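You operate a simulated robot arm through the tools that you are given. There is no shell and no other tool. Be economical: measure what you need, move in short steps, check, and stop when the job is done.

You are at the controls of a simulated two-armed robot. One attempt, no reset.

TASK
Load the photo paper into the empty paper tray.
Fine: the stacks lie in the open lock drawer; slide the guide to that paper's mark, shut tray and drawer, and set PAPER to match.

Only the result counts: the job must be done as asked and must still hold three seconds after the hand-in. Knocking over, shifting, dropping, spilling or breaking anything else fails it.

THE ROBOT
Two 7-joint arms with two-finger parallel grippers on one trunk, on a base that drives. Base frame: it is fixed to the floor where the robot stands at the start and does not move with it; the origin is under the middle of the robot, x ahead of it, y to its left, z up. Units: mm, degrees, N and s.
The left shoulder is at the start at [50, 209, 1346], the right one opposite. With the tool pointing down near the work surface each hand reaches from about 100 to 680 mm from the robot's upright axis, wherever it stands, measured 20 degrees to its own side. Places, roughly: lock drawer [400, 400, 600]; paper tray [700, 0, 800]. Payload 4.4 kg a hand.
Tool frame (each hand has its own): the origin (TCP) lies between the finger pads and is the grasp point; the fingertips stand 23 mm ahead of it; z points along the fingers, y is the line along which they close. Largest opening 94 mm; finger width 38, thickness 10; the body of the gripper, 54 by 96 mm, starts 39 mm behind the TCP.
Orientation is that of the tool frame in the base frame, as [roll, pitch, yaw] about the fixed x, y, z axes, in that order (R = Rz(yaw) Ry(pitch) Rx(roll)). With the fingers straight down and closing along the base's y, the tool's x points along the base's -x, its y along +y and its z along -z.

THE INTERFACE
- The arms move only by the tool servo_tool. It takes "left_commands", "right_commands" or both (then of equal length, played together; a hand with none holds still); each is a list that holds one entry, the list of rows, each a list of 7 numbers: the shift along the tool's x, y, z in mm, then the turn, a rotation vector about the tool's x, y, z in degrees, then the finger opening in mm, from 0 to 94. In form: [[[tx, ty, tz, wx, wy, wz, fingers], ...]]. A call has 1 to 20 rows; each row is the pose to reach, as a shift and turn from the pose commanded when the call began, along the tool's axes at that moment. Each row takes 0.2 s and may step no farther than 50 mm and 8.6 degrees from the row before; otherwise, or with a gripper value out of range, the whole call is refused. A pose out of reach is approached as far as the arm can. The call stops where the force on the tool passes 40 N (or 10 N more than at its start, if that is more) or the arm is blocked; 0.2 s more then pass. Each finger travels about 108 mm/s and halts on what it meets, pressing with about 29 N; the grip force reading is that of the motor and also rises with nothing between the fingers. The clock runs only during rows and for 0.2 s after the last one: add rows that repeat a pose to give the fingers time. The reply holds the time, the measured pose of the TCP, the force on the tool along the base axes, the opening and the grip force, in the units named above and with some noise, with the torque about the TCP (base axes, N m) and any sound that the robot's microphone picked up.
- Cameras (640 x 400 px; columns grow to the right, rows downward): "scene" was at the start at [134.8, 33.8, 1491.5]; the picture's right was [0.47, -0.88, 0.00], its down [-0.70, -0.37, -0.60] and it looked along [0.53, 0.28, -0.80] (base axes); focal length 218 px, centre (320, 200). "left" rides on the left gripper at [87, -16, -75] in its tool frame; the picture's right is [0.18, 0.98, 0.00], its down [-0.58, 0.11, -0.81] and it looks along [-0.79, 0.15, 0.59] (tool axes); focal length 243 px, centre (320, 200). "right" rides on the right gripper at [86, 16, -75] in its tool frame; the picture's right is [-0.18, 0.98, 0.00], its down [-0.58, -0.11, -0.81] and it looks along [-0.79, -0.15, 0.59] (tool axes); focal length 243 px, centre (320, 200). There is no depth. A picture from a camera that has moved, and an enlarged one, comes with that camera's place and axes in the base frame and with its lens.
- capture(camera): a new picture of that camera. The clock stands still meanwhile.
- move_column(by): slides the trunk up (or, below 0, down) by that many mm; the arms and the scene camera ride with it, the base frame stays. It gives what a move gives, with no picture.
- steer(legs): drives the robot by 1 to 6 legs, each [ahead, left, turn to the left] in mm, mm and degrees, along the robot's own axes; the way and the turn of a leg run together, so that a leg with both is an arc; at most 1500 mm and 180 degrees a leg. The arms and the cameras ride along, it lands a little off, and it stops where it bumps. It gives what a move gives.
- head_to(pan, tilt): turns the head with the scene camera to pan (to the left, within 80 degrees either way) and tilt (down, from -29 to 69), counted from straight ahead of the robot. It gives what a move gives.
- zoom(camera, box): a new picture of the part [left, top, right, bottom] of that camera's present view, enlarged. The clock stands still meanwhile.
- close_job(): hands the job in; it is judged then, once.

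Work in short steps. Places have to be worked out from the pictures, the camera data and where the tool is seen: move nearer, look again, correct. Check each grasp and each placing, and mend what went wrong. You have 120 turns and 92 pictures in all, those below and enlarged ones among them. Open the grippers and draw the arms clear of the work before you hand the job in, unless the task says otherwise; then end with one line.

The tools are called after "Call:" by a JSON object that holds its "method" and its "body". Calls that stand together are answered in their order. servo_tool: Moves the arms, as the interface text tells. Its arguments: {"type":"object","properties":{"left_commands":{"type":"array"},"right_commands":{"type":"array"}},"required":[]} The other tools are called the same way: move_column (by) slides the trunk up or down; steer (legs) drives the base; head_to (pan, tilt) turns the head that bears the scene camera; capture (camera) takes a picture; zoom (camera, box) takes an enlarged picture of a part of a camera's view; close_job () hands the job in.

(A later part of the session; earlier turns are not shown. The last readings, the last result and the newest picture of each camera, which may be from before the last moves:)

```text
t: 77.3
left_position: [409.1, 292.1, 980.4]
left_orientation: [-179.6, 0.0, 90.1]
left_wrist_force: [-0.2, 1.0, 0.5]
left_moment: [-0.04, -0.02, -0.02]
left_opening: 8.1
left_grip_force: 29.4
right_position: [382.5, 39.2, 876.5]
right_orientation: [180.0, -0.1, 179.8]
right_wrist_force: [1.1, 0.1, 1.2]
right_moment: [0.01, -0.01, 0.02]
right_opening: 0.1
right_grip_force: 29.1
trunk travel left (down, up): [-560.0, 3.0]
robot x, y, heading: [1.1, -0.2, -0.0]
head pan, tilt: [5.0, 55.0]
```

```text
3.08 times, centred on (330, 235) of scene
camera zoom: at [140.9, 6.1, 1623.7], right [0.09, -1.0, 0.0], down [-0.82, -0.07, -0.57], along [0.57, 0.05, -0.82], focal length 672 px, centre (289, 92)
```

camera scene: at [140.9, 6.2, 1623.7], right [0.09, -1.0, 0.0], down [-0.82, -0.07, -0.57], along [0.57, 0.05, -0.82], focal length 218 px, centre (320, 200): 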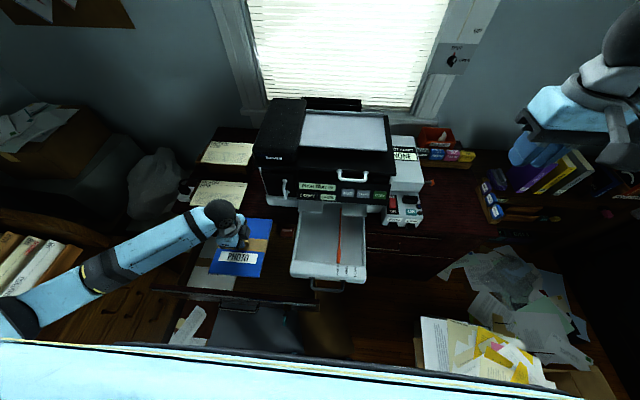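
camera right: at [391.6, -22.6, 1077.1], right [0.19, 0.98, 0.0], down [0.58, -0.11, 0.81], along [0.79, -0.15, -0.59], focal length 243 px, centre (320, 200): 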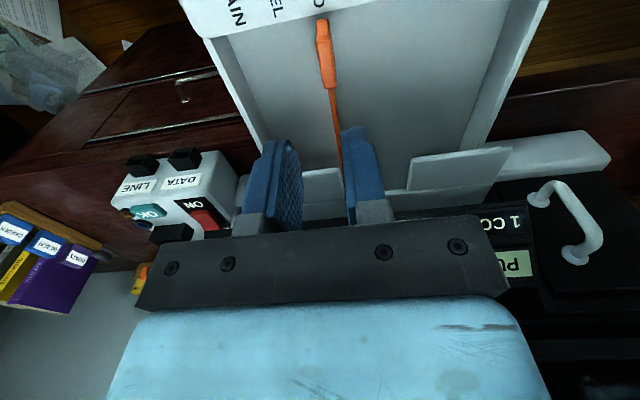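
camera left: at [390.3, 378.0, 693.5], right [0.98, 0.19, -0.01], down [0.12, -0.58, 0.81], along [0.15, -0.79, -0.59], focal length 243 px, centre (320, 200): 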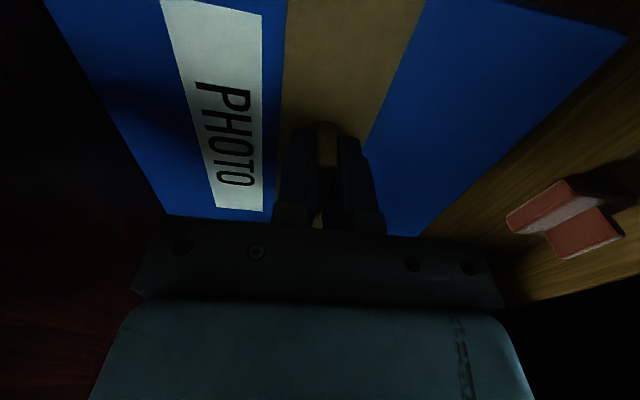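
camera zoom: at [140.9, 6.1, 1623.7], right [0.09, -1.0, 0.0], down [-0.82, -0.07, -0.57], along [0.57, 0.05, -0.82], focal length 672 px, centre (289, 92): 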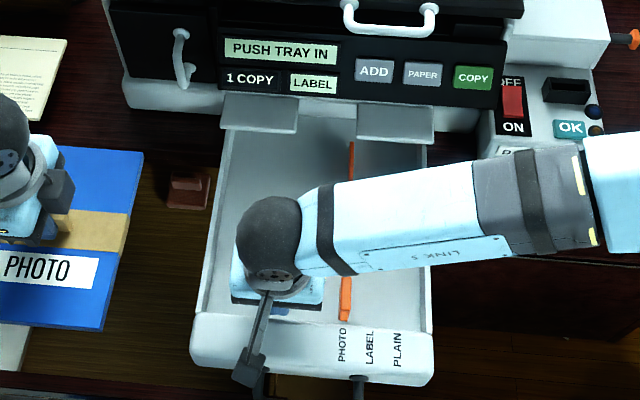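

The tray now exposes ≈220 mm. I retract the right hand up and to the right and take a clean view.

Call:
{"method": "servo_tool", "body": {"right_commands": [[[-5, 0, 0, 0, 0, 0, 5], [-5, 0, -45, 0, 0, 0, 20], [-5, 0, -90, 0, 0, 0, 20], [-5, 0, -135, 0, 0, 0, 20], [-5, -45, -150, 0, 0, 0, 20], [-5, -90, -165, 0, 0, 0, 20], [-5, -135, -180, 0, 0, 0, 20], [-5, -180, -195, 0, 0, 0, 20], [-5, -225, -200, 0, 0, 0, 20], [-5, -270, -200, 0, 0, 0, 20], [-5, -315, -200, 0, 0, 0, 20], [-5, -350, -200, 0, 0, 0, 20]]]}}

Call:
{"method": "zoom", "body": {"camera": "scene", "box": [200, 170, 390, 300]}}

```text
t: 79.9
left_position: [407.9, 290.8, 980.5]
left_orientation: [-179.7, -0.1, 90.1]
left_wrist_force: [-1.0, 0.2, -0.9]
left_moment: [-0.02, -0.02, 0.0]
left_opening: 8.3
left_grip_force: 29.0
right_position: [386.7, -309.9, 1078.6]
right_orientation: [179.9, 0.1, 180.0]
right_wrist_force: [-0.1, 0.9, 0.3]
right_moment: [0.0, 0.03, -0.01]
right_opening: 20.1
right_grip_force: 0.1
trunk travel left (down, up): [-560.0, 3.0]
robot x, y, heading: [-3.4, 1.0, 0.3]
head pan, tilt: [5.0, 55.0]
```

```text
3.08 times, centred on (295, 235) of scene
camera zoom: at [139.9, 5.2, 1623.8], right [0.09, -1.0, 0.0], down [-0.82, -0.07, -0.57], along [0.57, 0.05, -0.82], focal length 672 px, centre (397, 92)
```

zoom: 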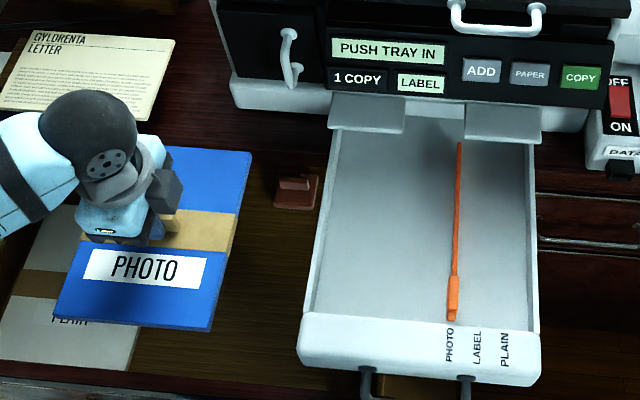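

Stack (≈200 × 153 mm, centre about 7 mm to the −y side of the TCP) should fit: tray clear y −31…125, x 366…587. I move it over the tray to TCP [474, 54, 930] and look.

Call:
{"method": "servo_tool", "body": {"left_commands": [[[-30, 8, 0, 0, 0, 0, 0], [-60, 17, 0, 0, 0, 0, 0], [-90, 25, 0, 0, 0, 0, 0], [-120, 33, 0, 0, 0, 0, 0], [-150, 42, 0, 0, 0, 0, 0], [-180, 50, 0, 0, 0, 0, 0], [-210, 58, 0, 0, 0, 0, 0], [-237, 66, 0, 0, 0, 0, 0], [-237, 66, 20, 0, 0, 0, 0], [-237, 66, 45, 0, 0, 0, 0]]]}}

Call:
{"method": "zoom", "body": {"camera": "scene", "box": [230, 170, 420, 300]}}

Call:
{"method": "capture", "body": {"camera": "left"}}

```text
t: 82.1
left_position: [476.5, 53.4, 934.1]
left_orientation: [-179.6, 0.0, 90.0]
left_wrist_force: [1.0, 0.7, -1.1]
left_moment: [0.02, 0.02, -0.01]
left_opening: 8.1
left_grip_force: 29.4
right_position: [388.0, -310.3, 1076.7]
right_orientation: [-180.0, 0.1, -180.0]
right_wrist_force: [0.1, 0.4, -0.6]
right_moment: [-0.02, 0.03, 0.05]
right_opening: 19.7
right_grip_force: 0.1
trunk travel left (down, up): [-560.0, 3.0]
robot x, y, heading: [2.3, 2.5, 0.3]
head pan, tilt: [5.0, 55.0]
```

```text
3.08 times, centred on (325, 235) of scene
camera zoom: at [141.1, 6.0, 1623.7], right [0.09, -1.0, 0.0], down [-0.82, -0.07, -0.57], along [0.57, 0.05, -0.82], focal length 672 px, centre (305, 92)
```

zoom: 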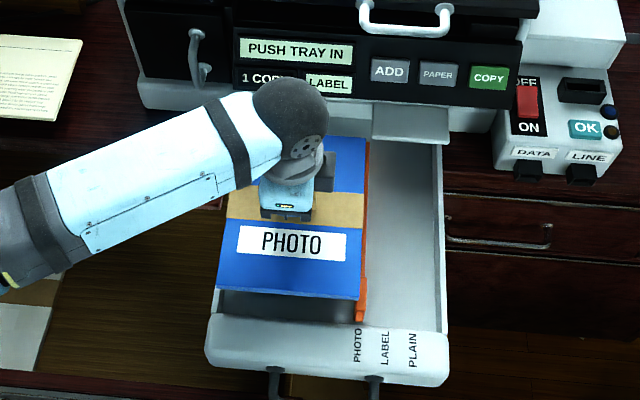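

```text
31 pictures are left
camera left: at [460.1, 140.1, 1007.9], right [0.98, 0.19, -0.01], down [0.12, -0.58, 0.81], along [0.15, -0.79, -0.59], focal length 243 px, centre (320, 200)
```

left: 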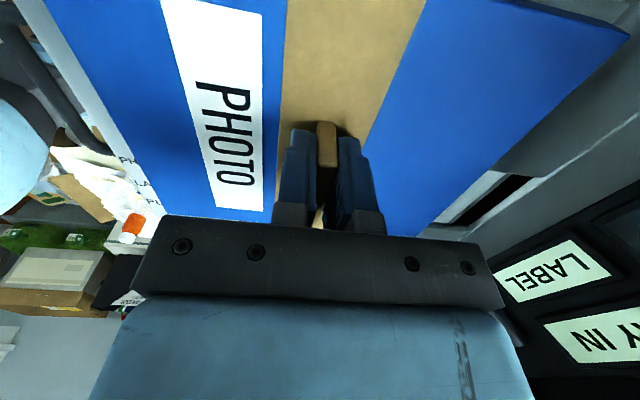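

Edges measure stack y −33…123, x 370…569, and gap y −32…125, x 366…587. I nudge +6 in x, +1.5 in y and lower to just inside the rim.

Call:
{"method": "servo_tool", "body": {"left_commands": [[[1.5, 6, 0, 0, 0, 0, 0], [1.5, 6, 10, 0, 0, 0, 0], [1.5, 6, 20, 0, 0, 0, 0], [1.5, 6, 28, 0, 0, 0, 0]]]}}

Call:
{"method": "zoom", "body": {"camera": "scene", "box": [270, 190, 390, 290]}}

```text
t: 83.1
left_position: [481.4, 53.3, 909.3]
left_orientation: [-179.8, 0.2, 90.0]
left_wrist_force: [0.3, 0.9, 12.9]
left_moment: [-0.99, 0.79, -0.02]
left_opening: 8.5
left_grip_force: 29.2
right_position: [386.9, -309.1, 1078.3]
right_orientation: [180.0, 0.1, -180.0]
right_wrist_force: [0.4, 0.5, -0.2]
right_moment: [-0.03, -0.01, -0.01]
right_opening: 19.9
right_grip_force: 0.1
trunk travel left (down, up): [-560.0, 3.0]
robot x, y, heading: [2.3, -3.7, 0.1]
head pan, tilt: [5.0, 55.0]
```

```text
4.00 times, centred on (330, 240) of scene
camera zoom: at [139.5, 6.5, 1624.1], right [0.09, -1.0, 0.0], down [-0.82, -0.07, -0.57], along [0.57, 0.05, -0.82], focal length 873 px, centre (280, 40)
```

zoom: 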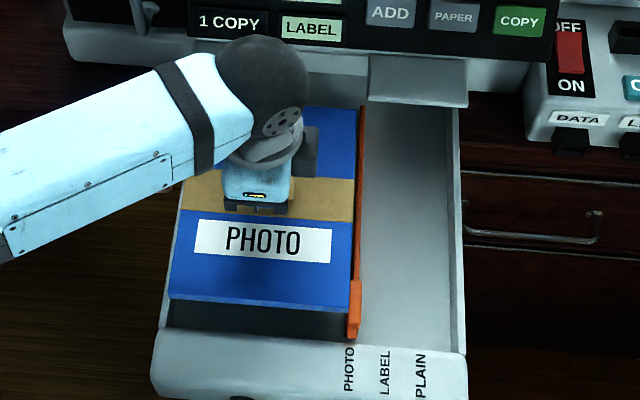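

Contact force/torque places the touch at about [420,−24]: the stack rests on the guide tab's top edge. I lift, take the stack back left, and move the guide outward temporarily.

Call:
{"method": "servo_tool", "body": {"left_commands": [[[0, 0, -30, 0, 0, 0, 0], [0, 0, -70, 0, 0, 0, 0], [30, -8, -80, 0, 0, 0, 0], [60, -16, -80, 0, 0, 0, 0], [90, -24, -80, 0, 0, 0, 0], [120, -32, -80, 0, 0, 0, 0], [150, -40, -80, 0, 0, 0, 0], [180, -48, -80, 0, 0, 0, 0], [210, -56, -80, 0, 0, 0, 0], [237, -66, -80, 0, 0, 0, 0]]]}}

Call:
{"method": "servo_tool", "body": {"right_commands": [[[0, 45, 10, 0, 0, 0, 40], [0, 90, 20, 0, 0, 0, 40], [0, 135, 30, 0, 0, 0, 40], [0, 180, 40, 0, 0, 0, 40], [0, 225, 50, 0, 0, 0, 40], [-2, 270, 70, 0, 0, 0, 40], [-2, 273, 115, 0, 0, 0, 30], [-2, 273, 145, 0, 0, 0, 30]]]}}

Call:
{"method": "capture", "body": {"camera": "right"}}

Call:
{"method": "zoom", "body": {"camera": "scene", "box": [200, 180, 400, 310]}}

```text
t: 85.3
left_position: [416.2, 293.6, 987.6]
left_orientation: [-179.7, 0.1, 90.1]
left_wrist_force: [-0.7, 0.0, -0.4]
left_moment: [0.03, 0.0, 0.02]
left_opening: 8.3
left_grip_force: 28.9
right_position: [386.6, -308.5, 1079.4]
right_orientation: [-180.0, 0.2, 179.9]
right_wrist_force: [-0.7, 0.4, -0.6]
right_moment: [0.02, 0.02, -0.02]
right_opening: 19.9
right_grip_force: 0.0
trunk travel left (down, up): [-560.0, 3.0]
robot x, y, heading: [4.0, 2.7, 0.1]
head pan, tilt: [5.0, 55.0]
```

```text
t: 87.1
left_position: [418.1, 292.5, 986.6]
left_orientation: [-179.7, 0.0, 90.1]
left_wrist_force: [-0.1, 0.0, -0.4]
left_moment: [0.0, 0.01, -0.03]
left_opening: 8.6
left_grip_force: 28.5
right_position: [390.8, -39.3, 932.3]
right_orientation: [180.0, 0.0, -180.0]
right_wrist_force: [0.7, 0.1, 0.7]
right_moment: [0.02, -0.01, -0.01]
right_opening: 29.9
right_grip_force: 0.0
trunk travel left (down, up): [-560.0, 3.0]
robot x, y, heading: [-3.4, 0.1, 0.2]
head pan, tilt: [5.0, 55.0]
```

```text
29 pictures are left
camera right: at [304.4, -23.1, 1007.0], right [0.18, 0.98, 0.0], down [0.58, -0.11, 0.81], along [0.79, -0.15, -0.59], focal length 243 px, centre (320, 200)
```

right: 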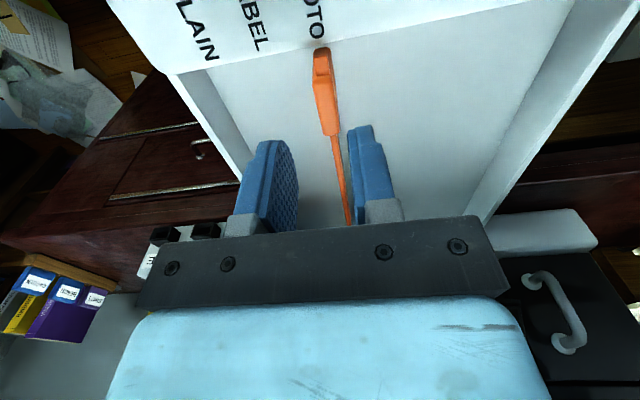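

```text
3.08 times, centred on (300, 245) of scene
camera zoom: at [141.2, 6.4, 1623.7], right [0.09, -1.0, 0.0], down [-0.82, -0.07, -0.57], along [0.57, 0.05, -0.82], focal length 672 px, centre (382, 62)
```

zoom: 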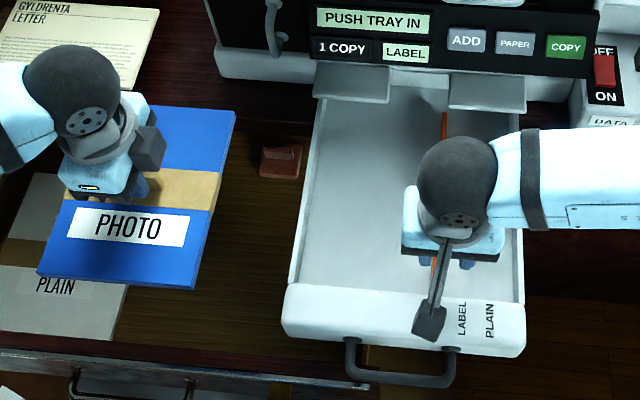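

The tab is centred near [386,−34]. I lower onto it, grip, and slide it 18 mm outward (−y), then release.

Call:
{"method": "servo_tool", "body": {"right_commands": [[[4, 5, 25, 0, 0, 0, 30], [4, 5, 42, 0, 0, 0, 30], [4, 5, 42, 0, 0, 0, 15], [4, 5, 42, 0, 0, 0, 4], [4, 5, 42, 0, 0, 0, 4], [4, -4, 42, 0, 0, 0, 4], [4, -13, 42, 0, 0, 0, 4], [4, -13, 42, 0, 0, 0, 4]]]}}

Call:
{"method": "servo_tool", "body": {"right_commands": [[[0, 0, 0, 0, 0, 0, 30], [0, 0, 0, 0, 0, 0, 30], [0, 0, -45, 0, 0, 0, 30], [0, 0, -90, 0, 0, 0, 30], [0, 0, -135, 0, 0, 0, 30], [0, -45, -150, 0, 0, 0, 30], [0, -90, -160, 0, 0, 0, 30], [0, -135, -170, 0, 0, 0, 30], [0, -180, -180, 0, 0, 0, 30], [0, -225, -180, 0, 0, 0, 30], [0, -270, -180, 0, 0, 0, 30]]]}}

Call:
{"method": "zoom", "body": {"camera": "scene", "box": [200, 180, 400, 310]}}

```text
t: 88.9
left_position: [417.2, 292.2, 985.4]
left_orientation: [-179.6, 0.0, 90.0]
left_wrist_force: [-0.2, -0.6, -1.5]
left_moment: [0.01, 0.04, 0.02]
left_opening: 8.3
left_grip_force: 29.0
right_position: [385.1, -50.3, 890.0]
right_orientation: [-179.9, -0.1, -180.0]
right_wrist_force: [-0.2, -0.6, -12.4]
right_moment: [-0.01, -0.58, 0.09]
right_opening: 11.0
right_grip_force: 44.6
trunk travel left (down, up): [-560.0, 3.0]
robot x, y, heading: [0.7, 1.2, 0.2]
head pan, tilt: [5.0, 55.0]
```

```text
t: 91.3
left_position: [416.4, 290.8, 987.8]
left_orientation: [-179.8, 0.0, 90.2]
left_wrist_force: [0.4, -0.3, -1.0]
left_moment: [0.01, -0.02, 0.03]
left_opening: 8.3
left_grip_force: 28.9
right_position: [384.3, -324.0, 1070.3]
right_orientation: [180.0, 0.2, -179.9]
right_wrist_force: [0.6, 0.2, 0.6]
right_moment: [-0.03, -0.02, 0.01]
right_opening: 30.2
right_grip_force: 0.0
trunk travel left (down, up): [-560.0, 3.0]
robot x, y, heading: [1.4, 2.2, 0.1]
head pan, tilt: [5.0, 55.0]
```

```text
3.08 times, centred on (300, 245) of scene
camera zoom: at [139.2, 4.6, 1623.9], right [0.09, -1.0, 0.0], down [-0.82, -0.07, -0.57], along [0.57, 0.05, -0.82], focal length 672 px, centre (382, 62)
```

zoom: 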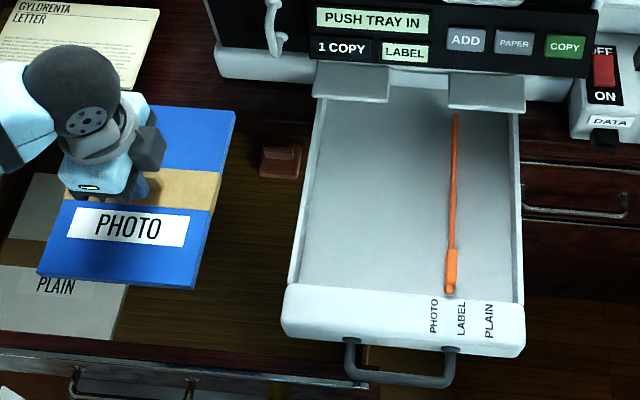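

The guide is now clear by ~15 mm. I carry the stack back over the tray and lower it to the floor with force-stop.

Call:
{"method": "servo_tool", "body": {"left_commands": [[[-30, 8, 0, 0, 0, 0, 0], [-60, 16, 0, 0, 0, 0, 0], [-90, 24, 0, 0, 0, 0, 0], [-120, 32, 0, 0, 0, 0, 0], [-150, 40, 0, 0, 0, 0, 0], [-180, 48, 0, 0, 0, 0, 0], [-210, 56, 0, 0, 0, 0, 0], [-240, 65, 0, 0, 0, 0, 0], [-240, 65, 25, 0, 0, 0, 0], [-240, 65, 50, 0, 0, 0, 0], [-240, 65, 70, 0, 0, 0, 0], [-240, 65, 82, 0, 0, 0, 0], [-240, 65, 88, 0, 0, 0, 0]]]}}

Call:
{"method": "zoom", "body": {"camera": "scene", "box": [270, 190, 390, 290]}}

```text
t: 94.1
left_position: [479.2, 51.9, 897.8]
left_orientation: [-179.6, 0.0, 90.1]
left_wrist_force: [-0.2, 0.0, -0.4]
left_moment: [0.0, -0.02, -0.03]
left_opening: 8.7
left_grip_force: 28.8
right_position: [385.3, -323.4, 1069.3]
right_orientation: [180.0, -0.1, 179.9]
right_wrist_force: [-0.9, 0.0, 0.0]
right_moment: [0.02, 0.03, 0.01]
right_opening: 29.6
right_grip_force: 0.1
trunk travel left (down, up): [-560.0, 3.0]
robot x, y, heading: [-0.7, 1.3, 0.1]
head pan, tilt: [5.0, 55.0]
```

```text
4.00 times, centred on (330, 240) of scene
camera zoom: at [141.0, 6.0, 1623.7], right [0.09, -1.0, 0.0], down [-0.82, -0.07, -0.57], along [0.57, 0.05, -0.82], focal length 873 px, centre (280, 40)
```

zoom: 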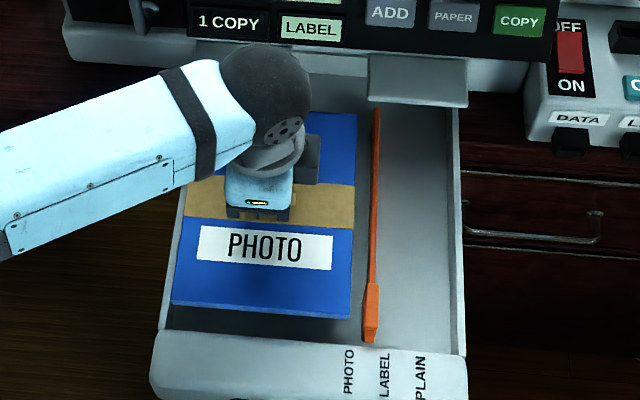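

The stack clears both sides; I shift 4 mm away from the left wall and lower to the floor.

Call:
{"method": "servo_tool", "body": {"left_commands": [[[-4, 0, 3, 0, 0, 0, 0], [-4, 0, 7, 0, 0, 0, 0], [-4, 0, 11, 0, 0, 0, 0], [-4, 0, 15, 0, 0, 0, 0], [-4, 0, 19, 0, 0, 0, 0], [-4, 0, 23, 0, 0, 0, 0], [-4, 0, 26, 0, 0, 0, 0], [-4, 0, 29, 0, 0, 0, 0]]]}}

```text
t: 95.9
left_position: [481.5, 47.3, 869.5]
left_orientation: [-179.6, 0.0, 90.1]
left_wrist_force: [0.5, -0.3, -0.4]
left_moment: [-0.01, 0.0, 0.01]
left_opening: 8.1
left_grip_force: 29.2
right_position: [386.2, -323.7, 1069.6]
right_orientation: [180.0, 0.0, -180.0]
right_wrist_force: [0.3, 0.1, 0.0]
right_moment: [-0.05, 0.01, -0.01]
right_opening: 30.1
right_grip_force: 0.1
trunk travel left (down, up): [-560.0, 3.0]
robot x, y, heading: [3.1, -1.7, 0.2]
head pan, tilt: [5.0, 55.0]
```

No contact yet; continue down in 3 mm steps.

Call:
{"method": "servo_tool", "body": {"left_commands": [[[0, 0, 3, 0, 0, 0, 0], [0, 0, 6, 0, 0, 0, 0], [0, 0, 9, 0, 0, 0, 0], [0, 0, 12, 0, 0, 0, 0], [0, 0, 15, 0, 0, 0, 0]]]}}

Call:
{"method": "zoom", "body": {"camera": "scene", "box": [270, 190, 390, 290]}}

```text
t: 97.1
left_position: [480.6, 48.1, 855.0]
left_orientation: [-179.6, 0.0, 90.2]
left_wrist_force: [-0.2, -0.9, -0.8]
left_moment: [-0.01, -0.01, -0.01]
left_opening: 8.2
left_grip_force: 28.8
right_position: [385.0, -323.9, 1070.4]
right_orientation: [-179.9, 0.0, -180.0]
right_wrist_force: [0.7, 1.0, 0.1]
right_moment: [0.0, -0.01, 0.02]
right_opening: 29.9
right_grip_force: 0.1
trunk travel left (down, up): [-560.0, 3.0]
robot x, y, heading: [0.8, -0.6, -0.1]
head pan, tilt: [5.0, 55.0]
```

```text
4.00 times, centred on (330, 240) of scene
camera zoom: at [140.9, 6.1, 1623.7], right [0.09, -1.0, 0.0], down [-0.82, -0.07, -0.57], along [0.57, 0.05, -0.82], focal length 873 px, centre (280, 40)
```

zoom: 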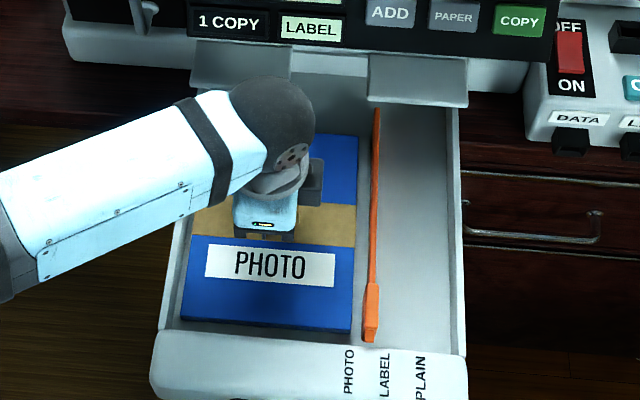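

Still free; the stack sits well inside. Continue lowering.

Call:
{"method": "servo_tool", "body": {"left_commands": [[[0, 0, 3, 0, 0, 0, 0], [0, 0, 6, 0, 0, 0, 0], [0, 0, 9, 0, 0, 0, 0], [0, 0, 12, 0, 0, 0, 0], [0, 0, 15, 0, 0, 0, 0], [0, 0, 18, 0, 0, 0, 0], [0, 0, 21, 0, 0, 0, 0], [0, 0, 24, 0, 0, 0, 0]]]}}

```text
t: 98.0
left_position: [485.4, 46.6, 849.8]
left_orientation: [179.9, 0.3, 90.1]
left_wrist_force: [-0.7, 5.7, 24.6]
left_moment: [0.69, 0.08, -0.08]
left_opening: 8.5
left_grip_force: 28.7
right_position: [385.3, -322.9, 1070.2]
right_orientation: [-180.0, 0.1, 180.0]
right_wrist_force: [-0.4, 0.0, 0.1]
right_moment: [0.0, 0.0, 0.01]
right_opening: 30.0
right_grip_force: 0.0
trunk travel left (down, up): [-560.0, 3.0]
robot x, y, heading: [1.4, 1.5, 0.3]
head pan, tilt: [5.0, 55.0]
stopped in row 4 (left hand): the force on the tool passed its limit at 44 N (the readings are from after the stop); the commanded pose is now the measured one
```

Firm, roughly centred contact at z≈850: the stack is on the tray floor. I release and lift straight up.

Call:
{"method": "servo_tool", "body": {"left_commands": [[[0, 0, -2, 0, 0, 0, 8], [0, 0, -2, 0, 0, 0, 20], [0, 0, -2, 0, 0, 0, 30], [0, 0, -2, 0, 0, 0, 30], [0, 0, -40, 0, 0, 0, 30], [0, 0, -80, 0, 0, 0, 30], [0, 0, -120, 0, 0, 0, 30], [40, 0, -140, 0, 0, 0, 30], [80, 0, -140, 0, 0, 0, 30], [120, 0, -140, 0, 0, 0, 30], [160, 0, -140, 0, 0, 0, 30], [200, 0, -140, 0, 0, 0, 30], [240, 0, -140, 0, 0, 0, 30]]]}}

Call:
{"method": "zoom", "body": {"camera": "scene", "box": [260, 180, 400, 290]}}

```text
t: 100.8
left_position: [484.1, 289.2, 985.3]
left_orientation: [-179.8, 0.3, 90.0]
left_wrist_force: [-0.3, -0.3, -0.4]
left_moment: [0.0, 0.01, 0.02]
left_opening: 30.0
left_grip_force: 0.0
right_position: [384.9, -322.9, 1070.0]
right_orientation: [180.0, 0.0, 180.0]
right_wrist_force: [-0.1, 0.3, -0.2]
right_moment: [-0.02, -0.01, -0.01]
right_opening: 30.1
right_grip_force: 0.0
trunk travel left (down, up): [-560.0, 3.0]
robot x, y, heading: [3.8, 3.6, -0.2]
head pan, tilt: [5.0, 55.0]
```

```text
3.64 times, centred on (330, 235) of scene
camera zoom: at [140.5, 7.6, 1623.7], right [0.09, -1.0, 0.0], down [-0.82, -0.07, -0.57], along [0.57, 0.05, -0.82], focal length 794 px, centre (284, 73)
```

zoom: 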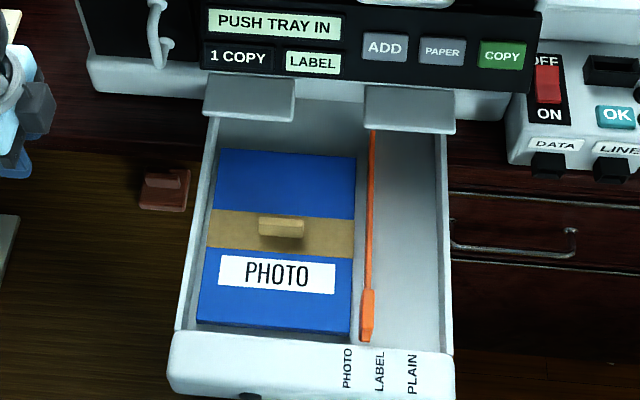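

The stack lies flat in the tray. Now the right hand returns to the guide tab (≈[386,−50]) to slide it back to the PHOTO mark.

Call:
{"method": "servo_tool", "body": {"right_commands": [[[0, 45, 10, 0, 0, 0, 30], [0, 90, 20, 0, 0, 0, 30], [0, 135, 30, 0, 0, 0, 30], [0, 180, 40, 0, 0, 0, 30], [0, 225, 50, 0, 0, 0, 30], [0, 270, 60, 0, 0, 0, 30], [0, 273, 100, 0, 0, 0, 30], [0, 273, 140, 0, 0, 0, 30], [0, 273, 165, 0, 0, 0, 30], [0, 273, 180, 0, 0, 0, 30], [0, 273, 180, 0, 0, 0, 15], [0, 273, 180, 0, 0, 0, 4], [0, 273, 180, 0, 0, 0, 4], [0, 279, 180, 0, 0, 0, 4], [0, 285, 180, 0, 0, 0, 4], [0, 285, 180, 0, 0, 0, 4]]]}}

Call:
{"method": "capture", "body": {"camera": "right"}}

```text
t: 104.2
left_position: [484.0, 287.3, 984.4]
left_orientation: [-179.8, 0.2, 90.2]
left_wrist_force: [1.1, -0.6, -0.5]
left_moment: [0.01, 0.02, 0.02]
left_opening: 30.0
left_grip_force: 0.1
right_position: [387.2, -37.6, 890.6]
right_orientation: [-180.0, 0.1, 180.0]
right_wrist_force: [-0.4, 1.4, -6.0]
right_moment: [-0.01, -0.25, 0.05]
right_opening: 10.9
right_grip_force: 45.1
trunk travel left (down, up): [-560.0, 3.0]
robot x, y, heading: [1.6, 1.8, 0.1]
head pan, tilt: [5.0, 55.0]
```

```text
23 pictures are left
camera right: at [300.4, -21.7, 964.8], right [0.18, 0.98, 0.0], down [0.58, -0.11, 0.81], along [0.79, -0.15, -0.59], focal length 243 px, centre (320, 200)
```

right: 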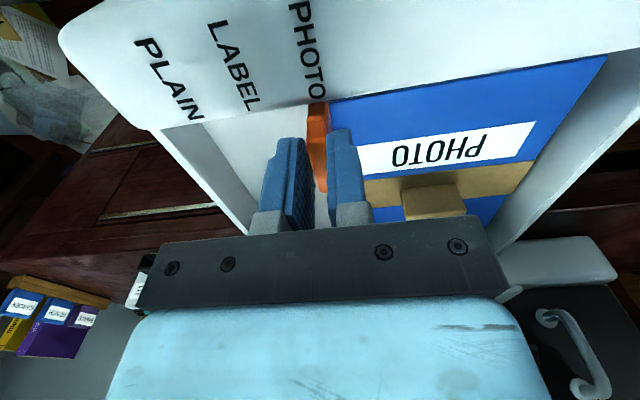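

Guide centred on PHOTO. I release, lift, and go in front of the tray handle to push it shut.

Call:
{"method": "servo_tool", "body": {"right_commands": [[[0, 0, 0, 0, 0, 0, 20], [0, 0, 0, 0, 0, 0, 30], [0, 0, -45, 0, 0, 0, 30], [0, 0, -90, 0, 0, 0, 0], [35, 12, -110, 0, 0, 0, 0], [70, 24, -110, 0, 0, 0, 0], [105, 36, -110, 0, 0, 0, 0], [143, 38, -110, 0, 0, 0, 0]]]}}

Call:
{"method": "capture", "body": {"camera": "right"}}

Call:
{"method": "zoom", "body": {"camera": "scene", "box": [240, 190, 420, 330]}}

```text
t: 106.0
left_position: [484.8, 287.9, 984.5]
left_orientation: [-179.9, 0.2, 90.1]
left_wrist_force: [0.0, -0.8, 0.7]
left_moment: [-0.02, -0.02, 0.0]
left_opening: 30.0
left_grip_force: 0.0
right_position: [240.4, 0.1, 1000.7]
right_orientation: [180.0, 0.0, 179.9]
right_wrist_force: [0.0, -0.1, 0.2]
right_moment: [0.02, -0.02, 0.0]
right_opening: 0.0
right_grip_force: 29.5
trunk travel left (down, up): [-560.0, 3.0]
robot x, y, heading: [-3.5, -2.1, 0.0]
head pan, tilt: [5.0, 55.0]
```

```text
22 pictures are left
camera right: at [154.8, 16.0, 1076.2], right [0.18, 0.98, 0.0], down [0.58, -0.11, 0.81], along [0.79, -0.15, -0.59], focal length 243 px, centre (320, 200)
```

right: 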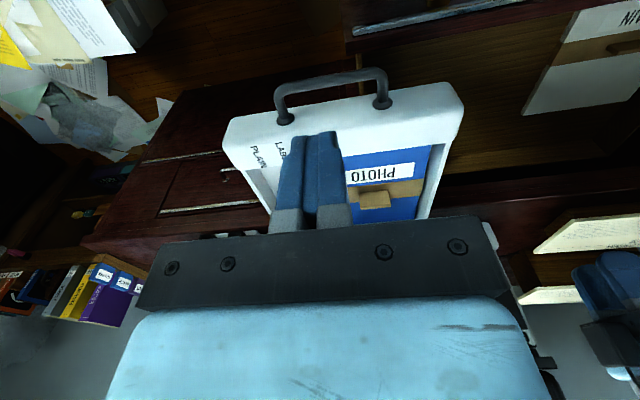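

```text
2.86 times, centred on (330, 260) of scene
camera zoom: at [139.9, 6.4, 1623.8], right [0.09, -1.0, 0.0], down [-0.82, -0.07, -0.57], along [0.57, 0.05, -0.82], focal length 624 px, centre (291, 29)
```

zoom: 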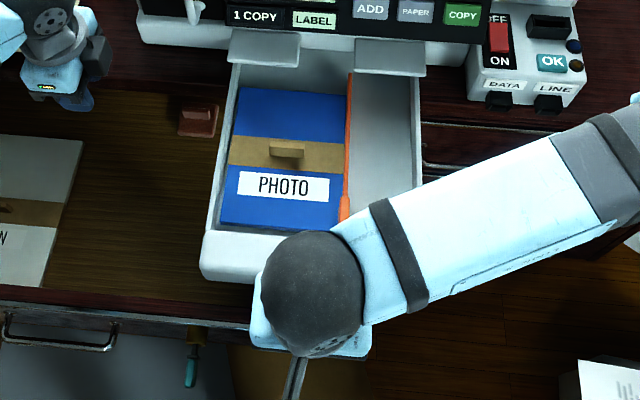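

The bar is at x≈281, y≈0. I lower in front of it to z≈840 and push in +x in steps.

Call:
{"method": "servo_tool", "body": {"right_commands": [[[0, 0, 45, 0, 0, 0, 0], [0, 0, 90, 0, 0, 0, 0], [0, 0, 130, 0, 0, 0, 0], [0, 0, 160, 0, 0, 0, 0]]]}}

Call:
{"method": "servo_tool", "body": {"right_commands": [[[-15, 0, 0, 0, 0, 0, 0], [-30, 0, 0, 0, 0, 0, 0], [-45, 0, 0, 0, 0, 0, 0], [-60, 0, 0, 0, 0, 0, 0], [-75, 0, 0, 0, 0, 0, 0], [-90, 0, 0, 0, 0, 0, 0], [-105, 0, 0, 0, 0, 0, 0], [-120, 0, 0, 0, 0, 0, 0], [-135, 0, 0, 0, 0, 0, 0], [-150, 0, 0, 0, 0, 0, 0], [-165, 0, 0, 0, 0, 0, 0], [-180, 0, 0, 0, 0, 0, 0], [-195, 0, 0, 0, 0, 0, 0], [-210, 0, 0, 0, 0, 0, 0], [-225, 0, 0, 0, 0, 0, 0], [-240, 0, 0, 0, 0, 0, 0]]]}}

Call:
{"method": "zoom", "body": {"camera": "scene", "box": [240, 150, 420, 290]}}

```text
t: 107.0
left_position: [484.6, 287.7, 984.9]
left_orientation: [-179.9, 0.2, 90.1]
left_wrist_force: [-0.1, -0.4, 0.1]
left_moment: [0.02, 0.01, 0.0]
left_opening: 29.7
left_grip_force: 0.1
right_position: [242.7, -1.1, 838.5]
right_orientation: [179.9, 0.0, 180.0]
right_wrist_force: [0.6, 0.2, 0.3]
right_moment: [-0.01, -0.01, 0.03]
right_opening: 0.1
right_grip_force: 29.1
trunk travel left (down, up): [-560.0, 3.0]
robot x, y, heading: [0.4, -2.6, 0.2]
head pan, tilt: [5.0, 55.0]
```

```text
t: 110.4
left_position: [485.0, 287.4, 984.7]
left_orientation: [180.0, 0.3, 90.0]
left_wrist_force: [-0.3, 0.2, 0.7]
left_moment: [0.01, 0.02, 0.0]
left_opening: 29.9
left_grip_force: 0.1
right_position: [483.0, -1.9, 841.1]
right_orientation: [179.9, -0.1, -179.9]
right_wrist_force: [-0.3, -0.1, 0.2]
right_moment: [-0.01, 0.0, 0.0]
right_opening: 0.0
right_grip_force: 29.1
trunk travel left (down, up): [-560.0, 3.0]
robot x, y, heading: [0.4, 0.9, -0.3]
head pan, tilt: [5.0, 55.0]
```

```text
2.86 times, centred on (330, 220) of scene
camera zoom: at [141.1, 6.4, 1623.7], right [0.09, -1.0, 0.0], down [-0.82, -0.07, -0.57], along [0.57, 0.05, -0.82], focal length 624 px, centre (291, 143)
```

zoom: 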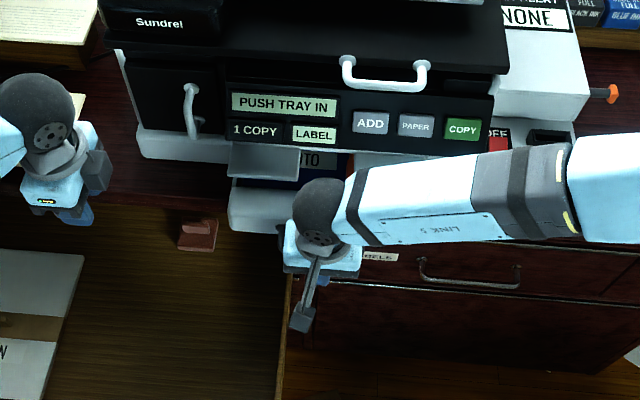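

Continuing to push the tray in with small steps until it seats.

Call:
{"method": "servo_tool", "body": {"right_commands": [[[-8, 0, 0, 0, 0, 0, 0], [-16, 0, 0, 0, 0, 0, 0], [-24, 0, 0, 0, 0, 0, 0], [-32, 0, 0, 0, 0, 0, 0], [-40, 0, 0, 0, 0, 0, 0], [-48, 0, 0, 0, 0, 0, 0], [-56, 0, 0, 0, 0, 0, 0], [-64, 0, 0, 0, 0, 0, 0], [-70, 0, 0, 0, 0, 0, 0]]]}}

Call:
{"method": "zoom", "body": {"camera": "scene", "box": [240, 150, 420, 290]}}

```text
t: 111.3
left_position: [482.4, 286.8, 986.9]
left_orientation: [-180.0, 0.2, 90.1]
left_wrist_force: [0.3, -0.3, -0.2]
left_moment: [0.0, 0.01, -0.02]
left_opening: 30.1
left_grip_force: 0.1
right_position: [496.2, -0.1, 838.8]
right_orientation: [-180.0, -0.8, -179.8]
right_wrist_force: [-18.3, -8.1, 22.6]
right_moment: [-0.14, -0.42, -0.17]
right_opening: 0.1
right_grip_force: 29.2
trunk travel left (down, up): [-560.0, 3.0]
robot x, y, heading: [-3.9, 1.8, 0.0]
head pan, tilt: [5.0, 55.0]
stopped in row 4 (right hand): the force on the tool passed its limit at 48 N (the readings are from after the stop); the commanded pose is now the measured one
```

```text
2.86 times, centred on (330, 220) of scene
camera zoom: at [137.5, 5.3, 1624.5], right [0.09, -1.0, 0.0], down [-0.81, -0.07, -0.58], along [0.57, 0.05, -0.82], focal length 624 px, centre (291, 143)
```

zoom: 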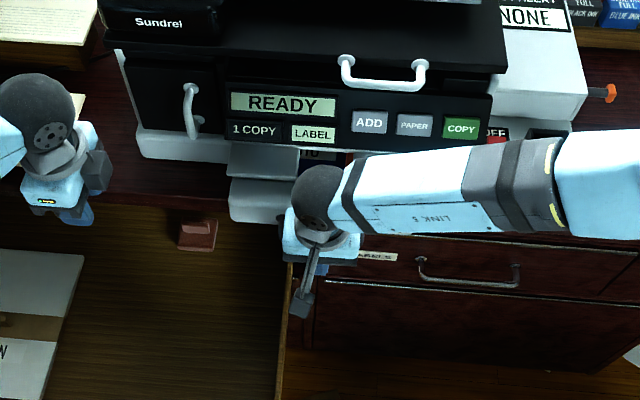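

Display reads READY – the tray is shut. I back the right hand off, go up near the panel (PAPER button ≈[625,−112,975], panel tilted ~19°) and pitch the fingers forward 45°.

Call:
{"method": "servo_tool", "body": {"right_commands": [[[30, 0, 0, 0, 0, 0, 0], [30, 0, -45, 0, 0, 0, 0], [30, 0, -90, 0, 0, 0, 0], [30, -20, -130, 0, 0, 0, 0], [20, -60, -150, 0, 0, 0, 0], [0, -90, -165, 0, 0, 0, 0], [0, -112, -178, 0, 0, 0, 0]]]}}

Call:
{"method": "servo_tool", "body": {"right_commands": [[[0, 0, 0, 0, -7.5, 0, 0], [0, 0, 0, 0, -15, 0, 0], [0, 0, 0, 0, -22.5, 0, 0], [0, 0, 0, 0, -30, 0, 0], [0, 0, 0, 0, -37.5, 0, 0], [0, 0, 0, 0, -45, 0, 0]]]}}

Call:
{"method": "capture", "body": {"camera": "right"}}

Call:
{"method": "zoom", "body": {"camera": "scene", "box": [250, 130, 430, 270]}}

```text
t: 112.9
left_position: [483.2, 286.7, 986.0]
left_orientation: [-179.9, 0.1, 90.1]
left_wrist_force: [-0.4, 0.1, -0.1]
left_moment: [-0.01, 0.01, 0.04]
left_opening: 30.2
left_grip_force: 0.1
right_position: [501.0, -112.0, 1013.8]
right_orientation: [-179.9, -0.7, -179.9]
right_wrist_force: [0.3, 0.8, 0.2]
right_moment: [-0.01, -0.02, 0.05]
right_opening: 0.0
right_grip_force: 28.9
trunk travel left (down, up): [-560.0, 3.0]
robot x, y, heading: [-0.4, 2.5, 0.1]
head pan, tilt: [5.0, 55.0]
```

```text
t: 114.3
left_position: [483.2, 292.1, 983.0]
left_orientation: [-179.7, 0.5, 90.0]
left_wrist_force: [0.1, 0.0, 0.6]
left_moment: [-0.05, 0.04, -0.03]
left_opening: 29.9
left_grip_force: 0.0
right_position: [504.0, -105.9, 1014.0]
right_orientation: [-179.3, 44.3, -179.2]
right_wrist_force: [0.0, 0.6, -0.7]
right_moment: [-0.04, 0.02, -0.03]
right_opening: 0.0
right_grip_force: 28.9
trunk travel left (down, up): [-560.0, 3.0]
robot x, y, heading: [-0.3, -2.2, 0.2]
head pan, tilt: [5.0, 55.0]
```

```text
18 pictures are left
camera right: at [390.3, -91.0, 1008.1], right [0.13, 0.98, 0.12], down [-0.15, -0.1, 0.98], along [0.98, -0.14, 0.13], focal length 243 px, centre (320, 200)
```

right: 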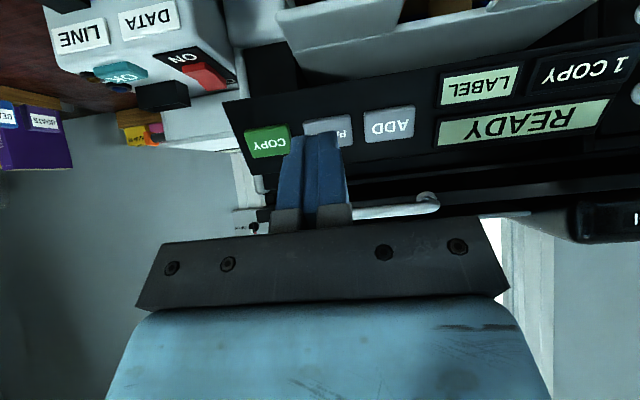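

```text
2.86 times, centred on (340, 200) of scene
camera zoom: at [142.0, 14.8, 1623.3], right [0.09, -1.0, 0.01], down [-0.82, -0.08, -0.57], along [0.57, 0.05, -0.82], focal length 624 px, centre (263, 200)
```

zoom: 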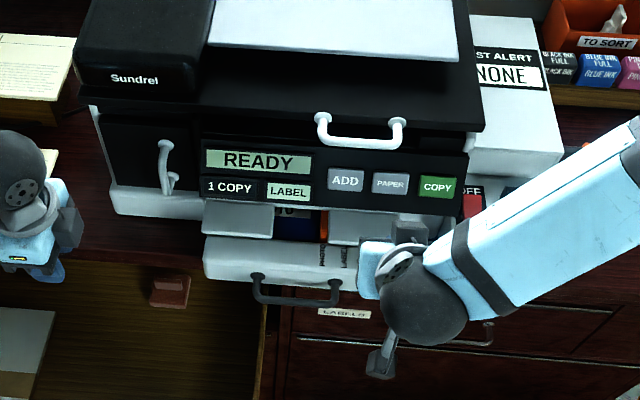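

PAPER is at ≈[622,−110,976] by this view. I move the fingertip to ~25 mm short of it and check.

Call:
{"method": "servo_tool", "body": {"right_commands": [[[-8, -2, 21, 0, 0, 0, 0], [-16, -4, 42, 0, 0, 0, 0], [-23.8, -5, 63.6, 0, 0, 0, 0]]]}}

Call:
{"method": "zoom", "body": {"camera": "right", "box": [200, 60, 480, 240]}}

Call:
{"method": "zoom", "body": {"camera": "scene", "box": [300, 150, 420, 240]}}

```text
t: 115.1
left_position: [484.3, 286.4, 985.2]
left_orientation: [-179.8, 0.1, 90.1]
left_wrist_force: [0.3, -1.2, 0.9]
left_moment: [0.01, 0.01, -0.01]
left_opening: 30.1
left_grip_force: 0.0
right_position: [564.1, -119.1, 985.6]
right_orientation: [-179.9, 44.3, -179.8]
right_wrist_force: [0.6, -0.2, 0.3]
right_moment: [0.01, -0.04, -0.01]
right_opening: 0.2
right_grip_force: 29.1
trunk travel left (down, up): [-560.0, 3.0]
robot x, y, heading: [1.3, 3.5, -0.1]
head pan, tilt: [5.0, 55.0]
```

```text
2.22 times, centred on (340, 150) of right
camera zoom: at [450.2, -102.8, 979.4], right [0.13, 0.98, 0.13], down [-0.15, -0.11, 0.98], along [0.98, -0.15, 0.13], focal length 539 px, centre (276, 311)
```

zoom: 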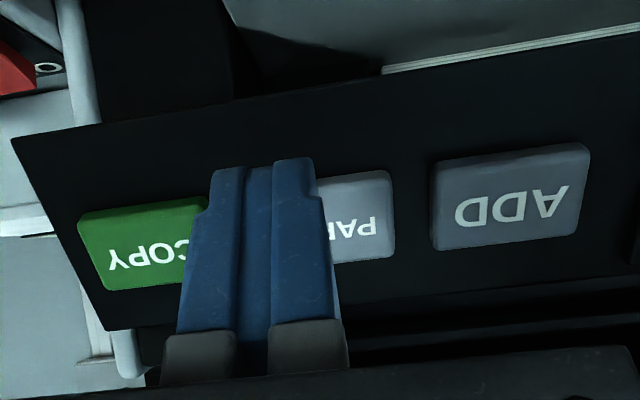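

```text
4.44 times, centred on (360, 195) of scene
camera zoom: at [140.3, 4.1, 1623.7], right [0.09, -1.0, 0.0], down [-0.82, -0.07, -0.57], along [0.57, 0.05, -0.82], focal length 970 px, centre (142, 222)
```

zoom: 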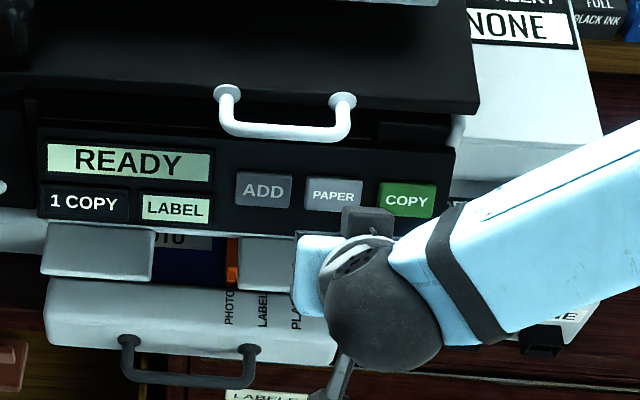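

The finger is 9 mm too far right (over the PAPER/COPY gap). I correct, then press along the panel normal in small steps with force-stop.

Call:
{"method": "servo_tool", "body": {"right_commands": [[[0, 9, 0, 0, 0, 0, 0], [-4.5, 9, 9, 0, 0, 0, 0], [-6.3, 9, 12.5, 0, 0, 0, 0], [-8.1, 9, 16.1, 0, 0, 0, 0], [-9.9, 9, 19.7, 0, 0, 0, 0]]]}}

Call:
{"method": "zoom", "body": {"camera": "right", "box": [200, 60, 480, 240]}}

```text
t: 116.3
left_position: [484.1, 287.4, 985.4]
left_orientation: [-180.0, 0.2, 90.1]
left_wrist_force: [-0.4, -0.4, -0.2]
left_moment: [0.03, -0.01, 0.01]
left_opening: 29.8
left_grip_force: 0.1
right_position: [584.7, -108.3, 979.6]
right_orientation: [-179.9, 44.2, -179.7]
right_wrist_force: [1.0, 0.2, 0.7]
right_moment: [0.03, -0.01, -0.03]
right_opening: 0.1
right_grip_force: 28.8
trunk travel left (down, up): [-560.0, 3.0]
robot x, y, heading: [-1.0, -3.5, 0.1]
head pan, tilt: [5.0, 55.0]
```

```text
2.22 times, centred on (340, 150) of right
camera zoom: at [471.1, -92.1, 972.5], right [0.13, 0.98, 0.13], down [-0.15, -0.11, 0.98], along [0.98, -0.15, 0.13], focal length 539 px, centre (276, 311)
```

zoom: 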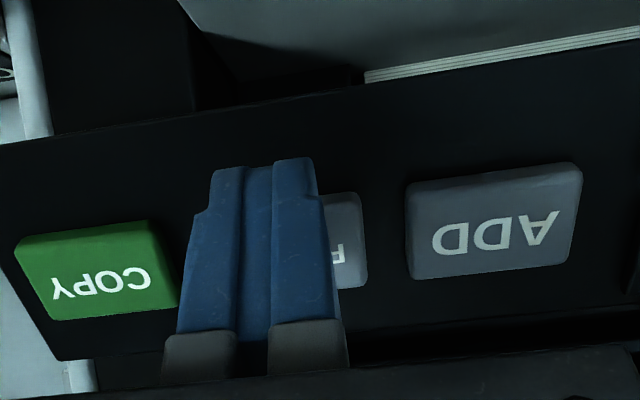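

Finger is over PAPER; continue pressing in 3 mm steps.

Call:
{"method": "servo_tool", "body": {"right_commands": [[[-1.3, 0, 2.7, 0, 0, 0, 0], [-2.7, 0, 5.4, 0, 0, 0, 0], [-4, 0, 8, 0, 0, 0, 0], [-5.4, 0, 10.7, 0, 0, 0, 0], [-6.7, 0, 13.4, 0, 0, 0, 0], [-8, 0, 16, 0, 0, 0, 0]]]}}

Call:
{"method": "zoom", "body": {"camera": "scene", "box": [280, 150, 400, 240]}}

```text
t: 117.7
left_position: [482.5, 286.9, 986.1]
left_orientation: [-179.9, 0.2, 90.2]
left_wrist_force: [0.7, 0.2, -0.5]
left_moment: [0.03, 0.01, -0.01]
left_opening: 29.8
left_grip_force: 0.0
right_position: [599.6, -106.9, 972.6]
right_orientation: [-179.8, 44.3, -179.7]
right_wrist_force: [-4.7, 0.8, 1.1]
right_moment: [-0.03, -0.01, 0.04]
right_opening: 0.0
right_grip_force: 29.1
trunk travel left (down, up): [-560.0, 3.0]
robot x, y, heading: [1.0, 2.1, 0.2]
head pan, tilt: [5.0, 55.0]
heard: click
```

```text
4.44 times, centred on (340, 195) of scene
camera zoom: at [139.1, 6.2, 1623.8], right [0.09, -1.0, 0.0], down [-0.82, -0.07, -0.57], along [0.57, 0.05, -0.82], focal length 970 px, centre (231, 222)
```

zoom: 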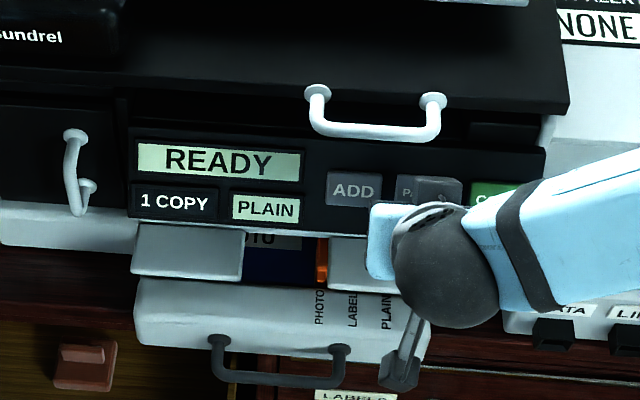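

A click, and the display now reads PLAIN. I back off to release the button and press once more for the next type.

Call:
{"method": "servo_tool", "body": {"right_commands": [[[4, 0, -8, 0, 0, 0, 0], [8, 0, -16, 0, 0, 0, 0], [8, 0, -16, 0, 0, 0, 0], [4, 0, -8, 0, 0, 0, 0], [2.7, 0, -5.4, 0, 0, 0, 0], [1.3, 0, -2.7, 0, 0, 0, 0], [0, 0, 0, 0, 0, 0, 0], [0, 0, 0, 0, 0, 0, 0]]]}}

Call:
{"method": "zoom", "body": {"camera": "scene", "box": [280, 150, 400, 240]}}

```text
t: 119.5
left_position: [483.0, 287.8, 985.0]
left_orientation: [-179.9, 0.2, 90.0]
left_wrist_force: [-0.9, 0.5, -0.6]
left_moment: [0.0, 0.03, 0.03]
left_opening: 30.1
left_grip_force: 0.1
right_position: [600.3, -108.1, 972.7]
right_orientation: [-179.9, 44.3, -179.7]
right_wrist_force: [-7.1, 0.5, 0.5]
right_moment: [-0.01, -0.02, 0.02]
right_opening: 0.1
right_grip_force: 28.8
trunk travel left (down, up): [-560.0, 3.0]
robot x, y, heading: [-1.7, 2.9, 0.2]
head pan, tilt: [5.0, 55.0]
heard: click
```

```text
4.44 times, centred on (340, 195) of scene
camera zoom: at [139.2, 6.2, 1623.8], right [0.09, -1.0, 0.0], down [-0.82, -0.07, -0.57], along [0.57, 0.05, -0.82], focal length 970 px, centre (231, 222)
```

zoom: 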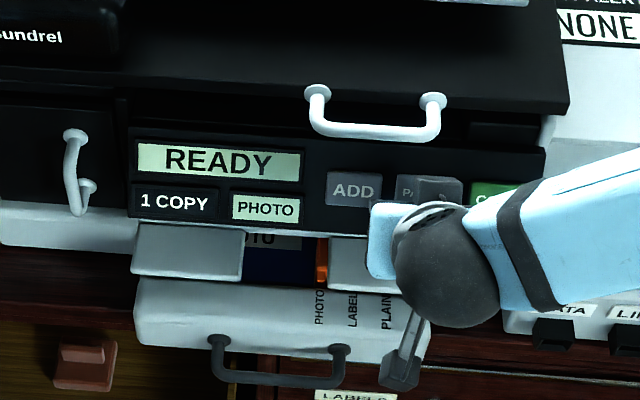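

PAPER now shows PHOTO. I retreat the right hand and turn/bring the left hand back toward the drawer front at the same time.

Call:
{"method": "servo_tool", "body": {"right_commands": [[[8, 0, -16, 0, 0, 0, 0], [25, 0, -32, 0, 0, 0, 0], [45, 0, -50, 0, 0, 0, 0], [70, 0, -72, 0, 0, 0, 0], [95, 0, -95, 0, 0, 0, 0], [120, 0, -118, 0, 0, 0, 0], [120, -40, -118, 0, 7.5, 0, 0], [120, -80, -118, 0, 15, 0, 0], [120, -120, -118, 0, 22.5, 0, 0], [120, -160, -118, 0, 30, 0, 0], [120, -200, -118, 0, 37.5, 0, 0], [120, -200, -118, 0, 44.5, 0, 0]]]}}

Call:
{"method": "servo_tool", "body": {"left_commands": [[[5, -22, 0, 0, 0, -8.2, 0], [10, -44, 0, 0, 0, -16.4, 0], [15, -66, 0, 0, 0, -24.6, 0], [20, -88, 0, 0, 0, -32.8, 0], [25, -110, 0, 0, 0, -41, 0], [30, -132, 0, 0, 0, -49.2, 0], [35, -154, 0, 0, 0, -57.4, 0], [40, -176, 0, 0, 0, -65.6, 0], [45, -198, 0, 0, 0, -73.8, 0], [50, -220, 0, 0, 0, -82, 0], [58, -242, 0, 0, 0, -90, 0], [58, -265, 0, 0, 0, -90, 0]]]}}

Call:
{"method": "capture", "body": {"camera": "left"}}

```text
t: 122.1
left_position: [483.4, 289.4, 985.5]
left_orientation: [-179.8, 0.3, 90.1]
left_wrist_force: [0.1, 0.5, 0.1]
left_moment: [-0.02, 0.05, -0.03]
left_opening: 30.0
left_grip_force: 0.0
right_position: [434.5, -307.4, 974.0]
right_orientation: [-179.9, -0.3, -179.8]
right_wrist_force: [0.7, -0.5, -1.0]
right_moment: [-0.01, -0.01, 0.02]
right_opening: 0.0
right_grip_force: 28.8
right hand out of reach, approached as far as the arm can: row 5, 6, 7
trunk travel left (down, up): [-560.0, 3.0]
robot x, y, heading: [0.0, -0.5, 0.1]
head pan, tilt: [5.0, 55.0]
```

```text
t: 124.7
left_position: [218.9, 345.1, 984.1]
left_orientation: [-179.8, 0.1, -179.7]
left_wrist_force: [0.0, 0.6, 0.6]
left_moment: [0.0, 0.01, 0.0]
left_opening: 0.2
left_grip_force: 29.0
right_position: [432.7, -309.3, 973.5]
right_orientation: [-179.9, -0.2, -179.8]
right_wrist_force: [0.1, 0.8, -0.8]
right_moment: [-0.03, -0.02, 0.0]
right_opening: 0.0
right_grip_force: 29.5
trunk travel left (down, up): [-560.0, 3.0]
robot x, y, heading: [0.9, 2.1, 0.1]
head pan, tilt: [5.0, 55.0]
```

```text
11 pictures are left
camera left: at [132.0, 329.9, 1058.5], right [-0.19, 0.98, 0.0], down [0.58, 0.11, 0.81], along [0.79, 0.15, -0.59], focal length 243 px, centre (320, 200)
```

left: 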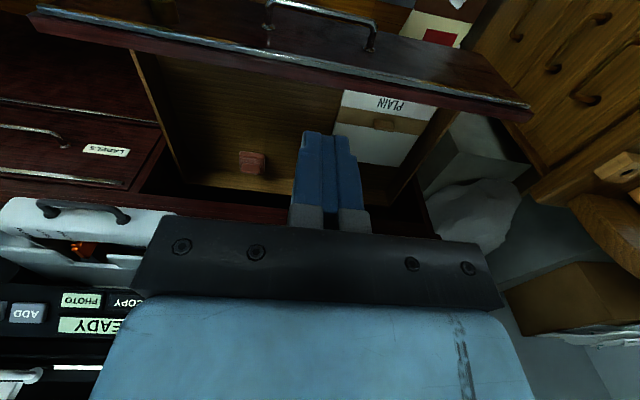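

Drawer front face is at x≈287 (rim z≈718), handle near x≈250, y≈350. I lower the closed left fingers in front of it to z≈695.

Call:
{"method": "servo_tool", "body": {"left_commands": [[[8, 0, 30, 0, 0, 0, 0], [8, 0, 75, 0, 0, 0, 0], [8, 0, 120, 0, 0, 0, 0], [8, 0, 165, 0, 0, 0, 0], [8, 0, 210, 0, 0, 0, 0], [8, 0, 250, 0, 0, 0, 0], [8, 0, 275, 0, 0, 0, 0], [8, 0, 289, 0, 0, 0, 0]]]}}

Call:
{"method": "capture", "body": {"camera": "left"}}

```text
t: 126.5
left_position: [211.3, 345.6, 696.4]
left_orientation: [-179.8, -0.1, 180.0]
left_wrist_force: [-0.6, -0.1, -1.3]
left_moment: [0.0, -0.02, 0.01]
left_opening: 0.0
left_grip_force: 29.1
right_position: [434.8, -309.9, 972.5]
right_orientation: [-179.9, -0.2, -179.8]
right_wrist_force: [-0.1, 0.4, 0.5]
right_moment: [0.0, -0.01, 0.01]
right_opening: 0.0
right_grip_force: 28.6
trunk travel left (down, up): [-560.0, 3.0]
robot x, y, heading: [1.0, 0.8, -0.1]
head pan, tilt: [5.0, 55.0]
```

```text
10 pictures are left
camera left: at [124.8, 330.6, 770.5], right [-0.18, 0.98, 0.0], down [0.58, 0.11, 0.8], along [0.79, 0.15, -0.59], focal length 243 px, centre (320, 200)
```

left: 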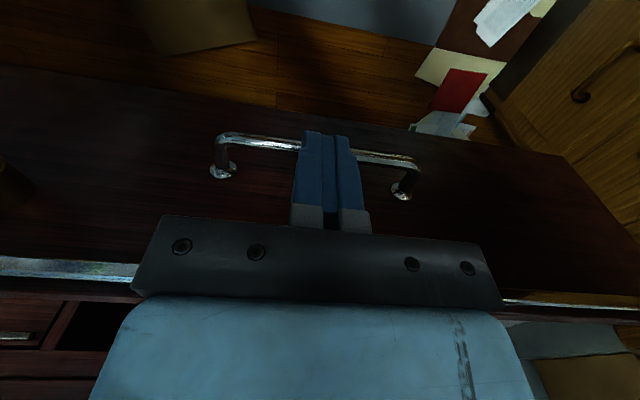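

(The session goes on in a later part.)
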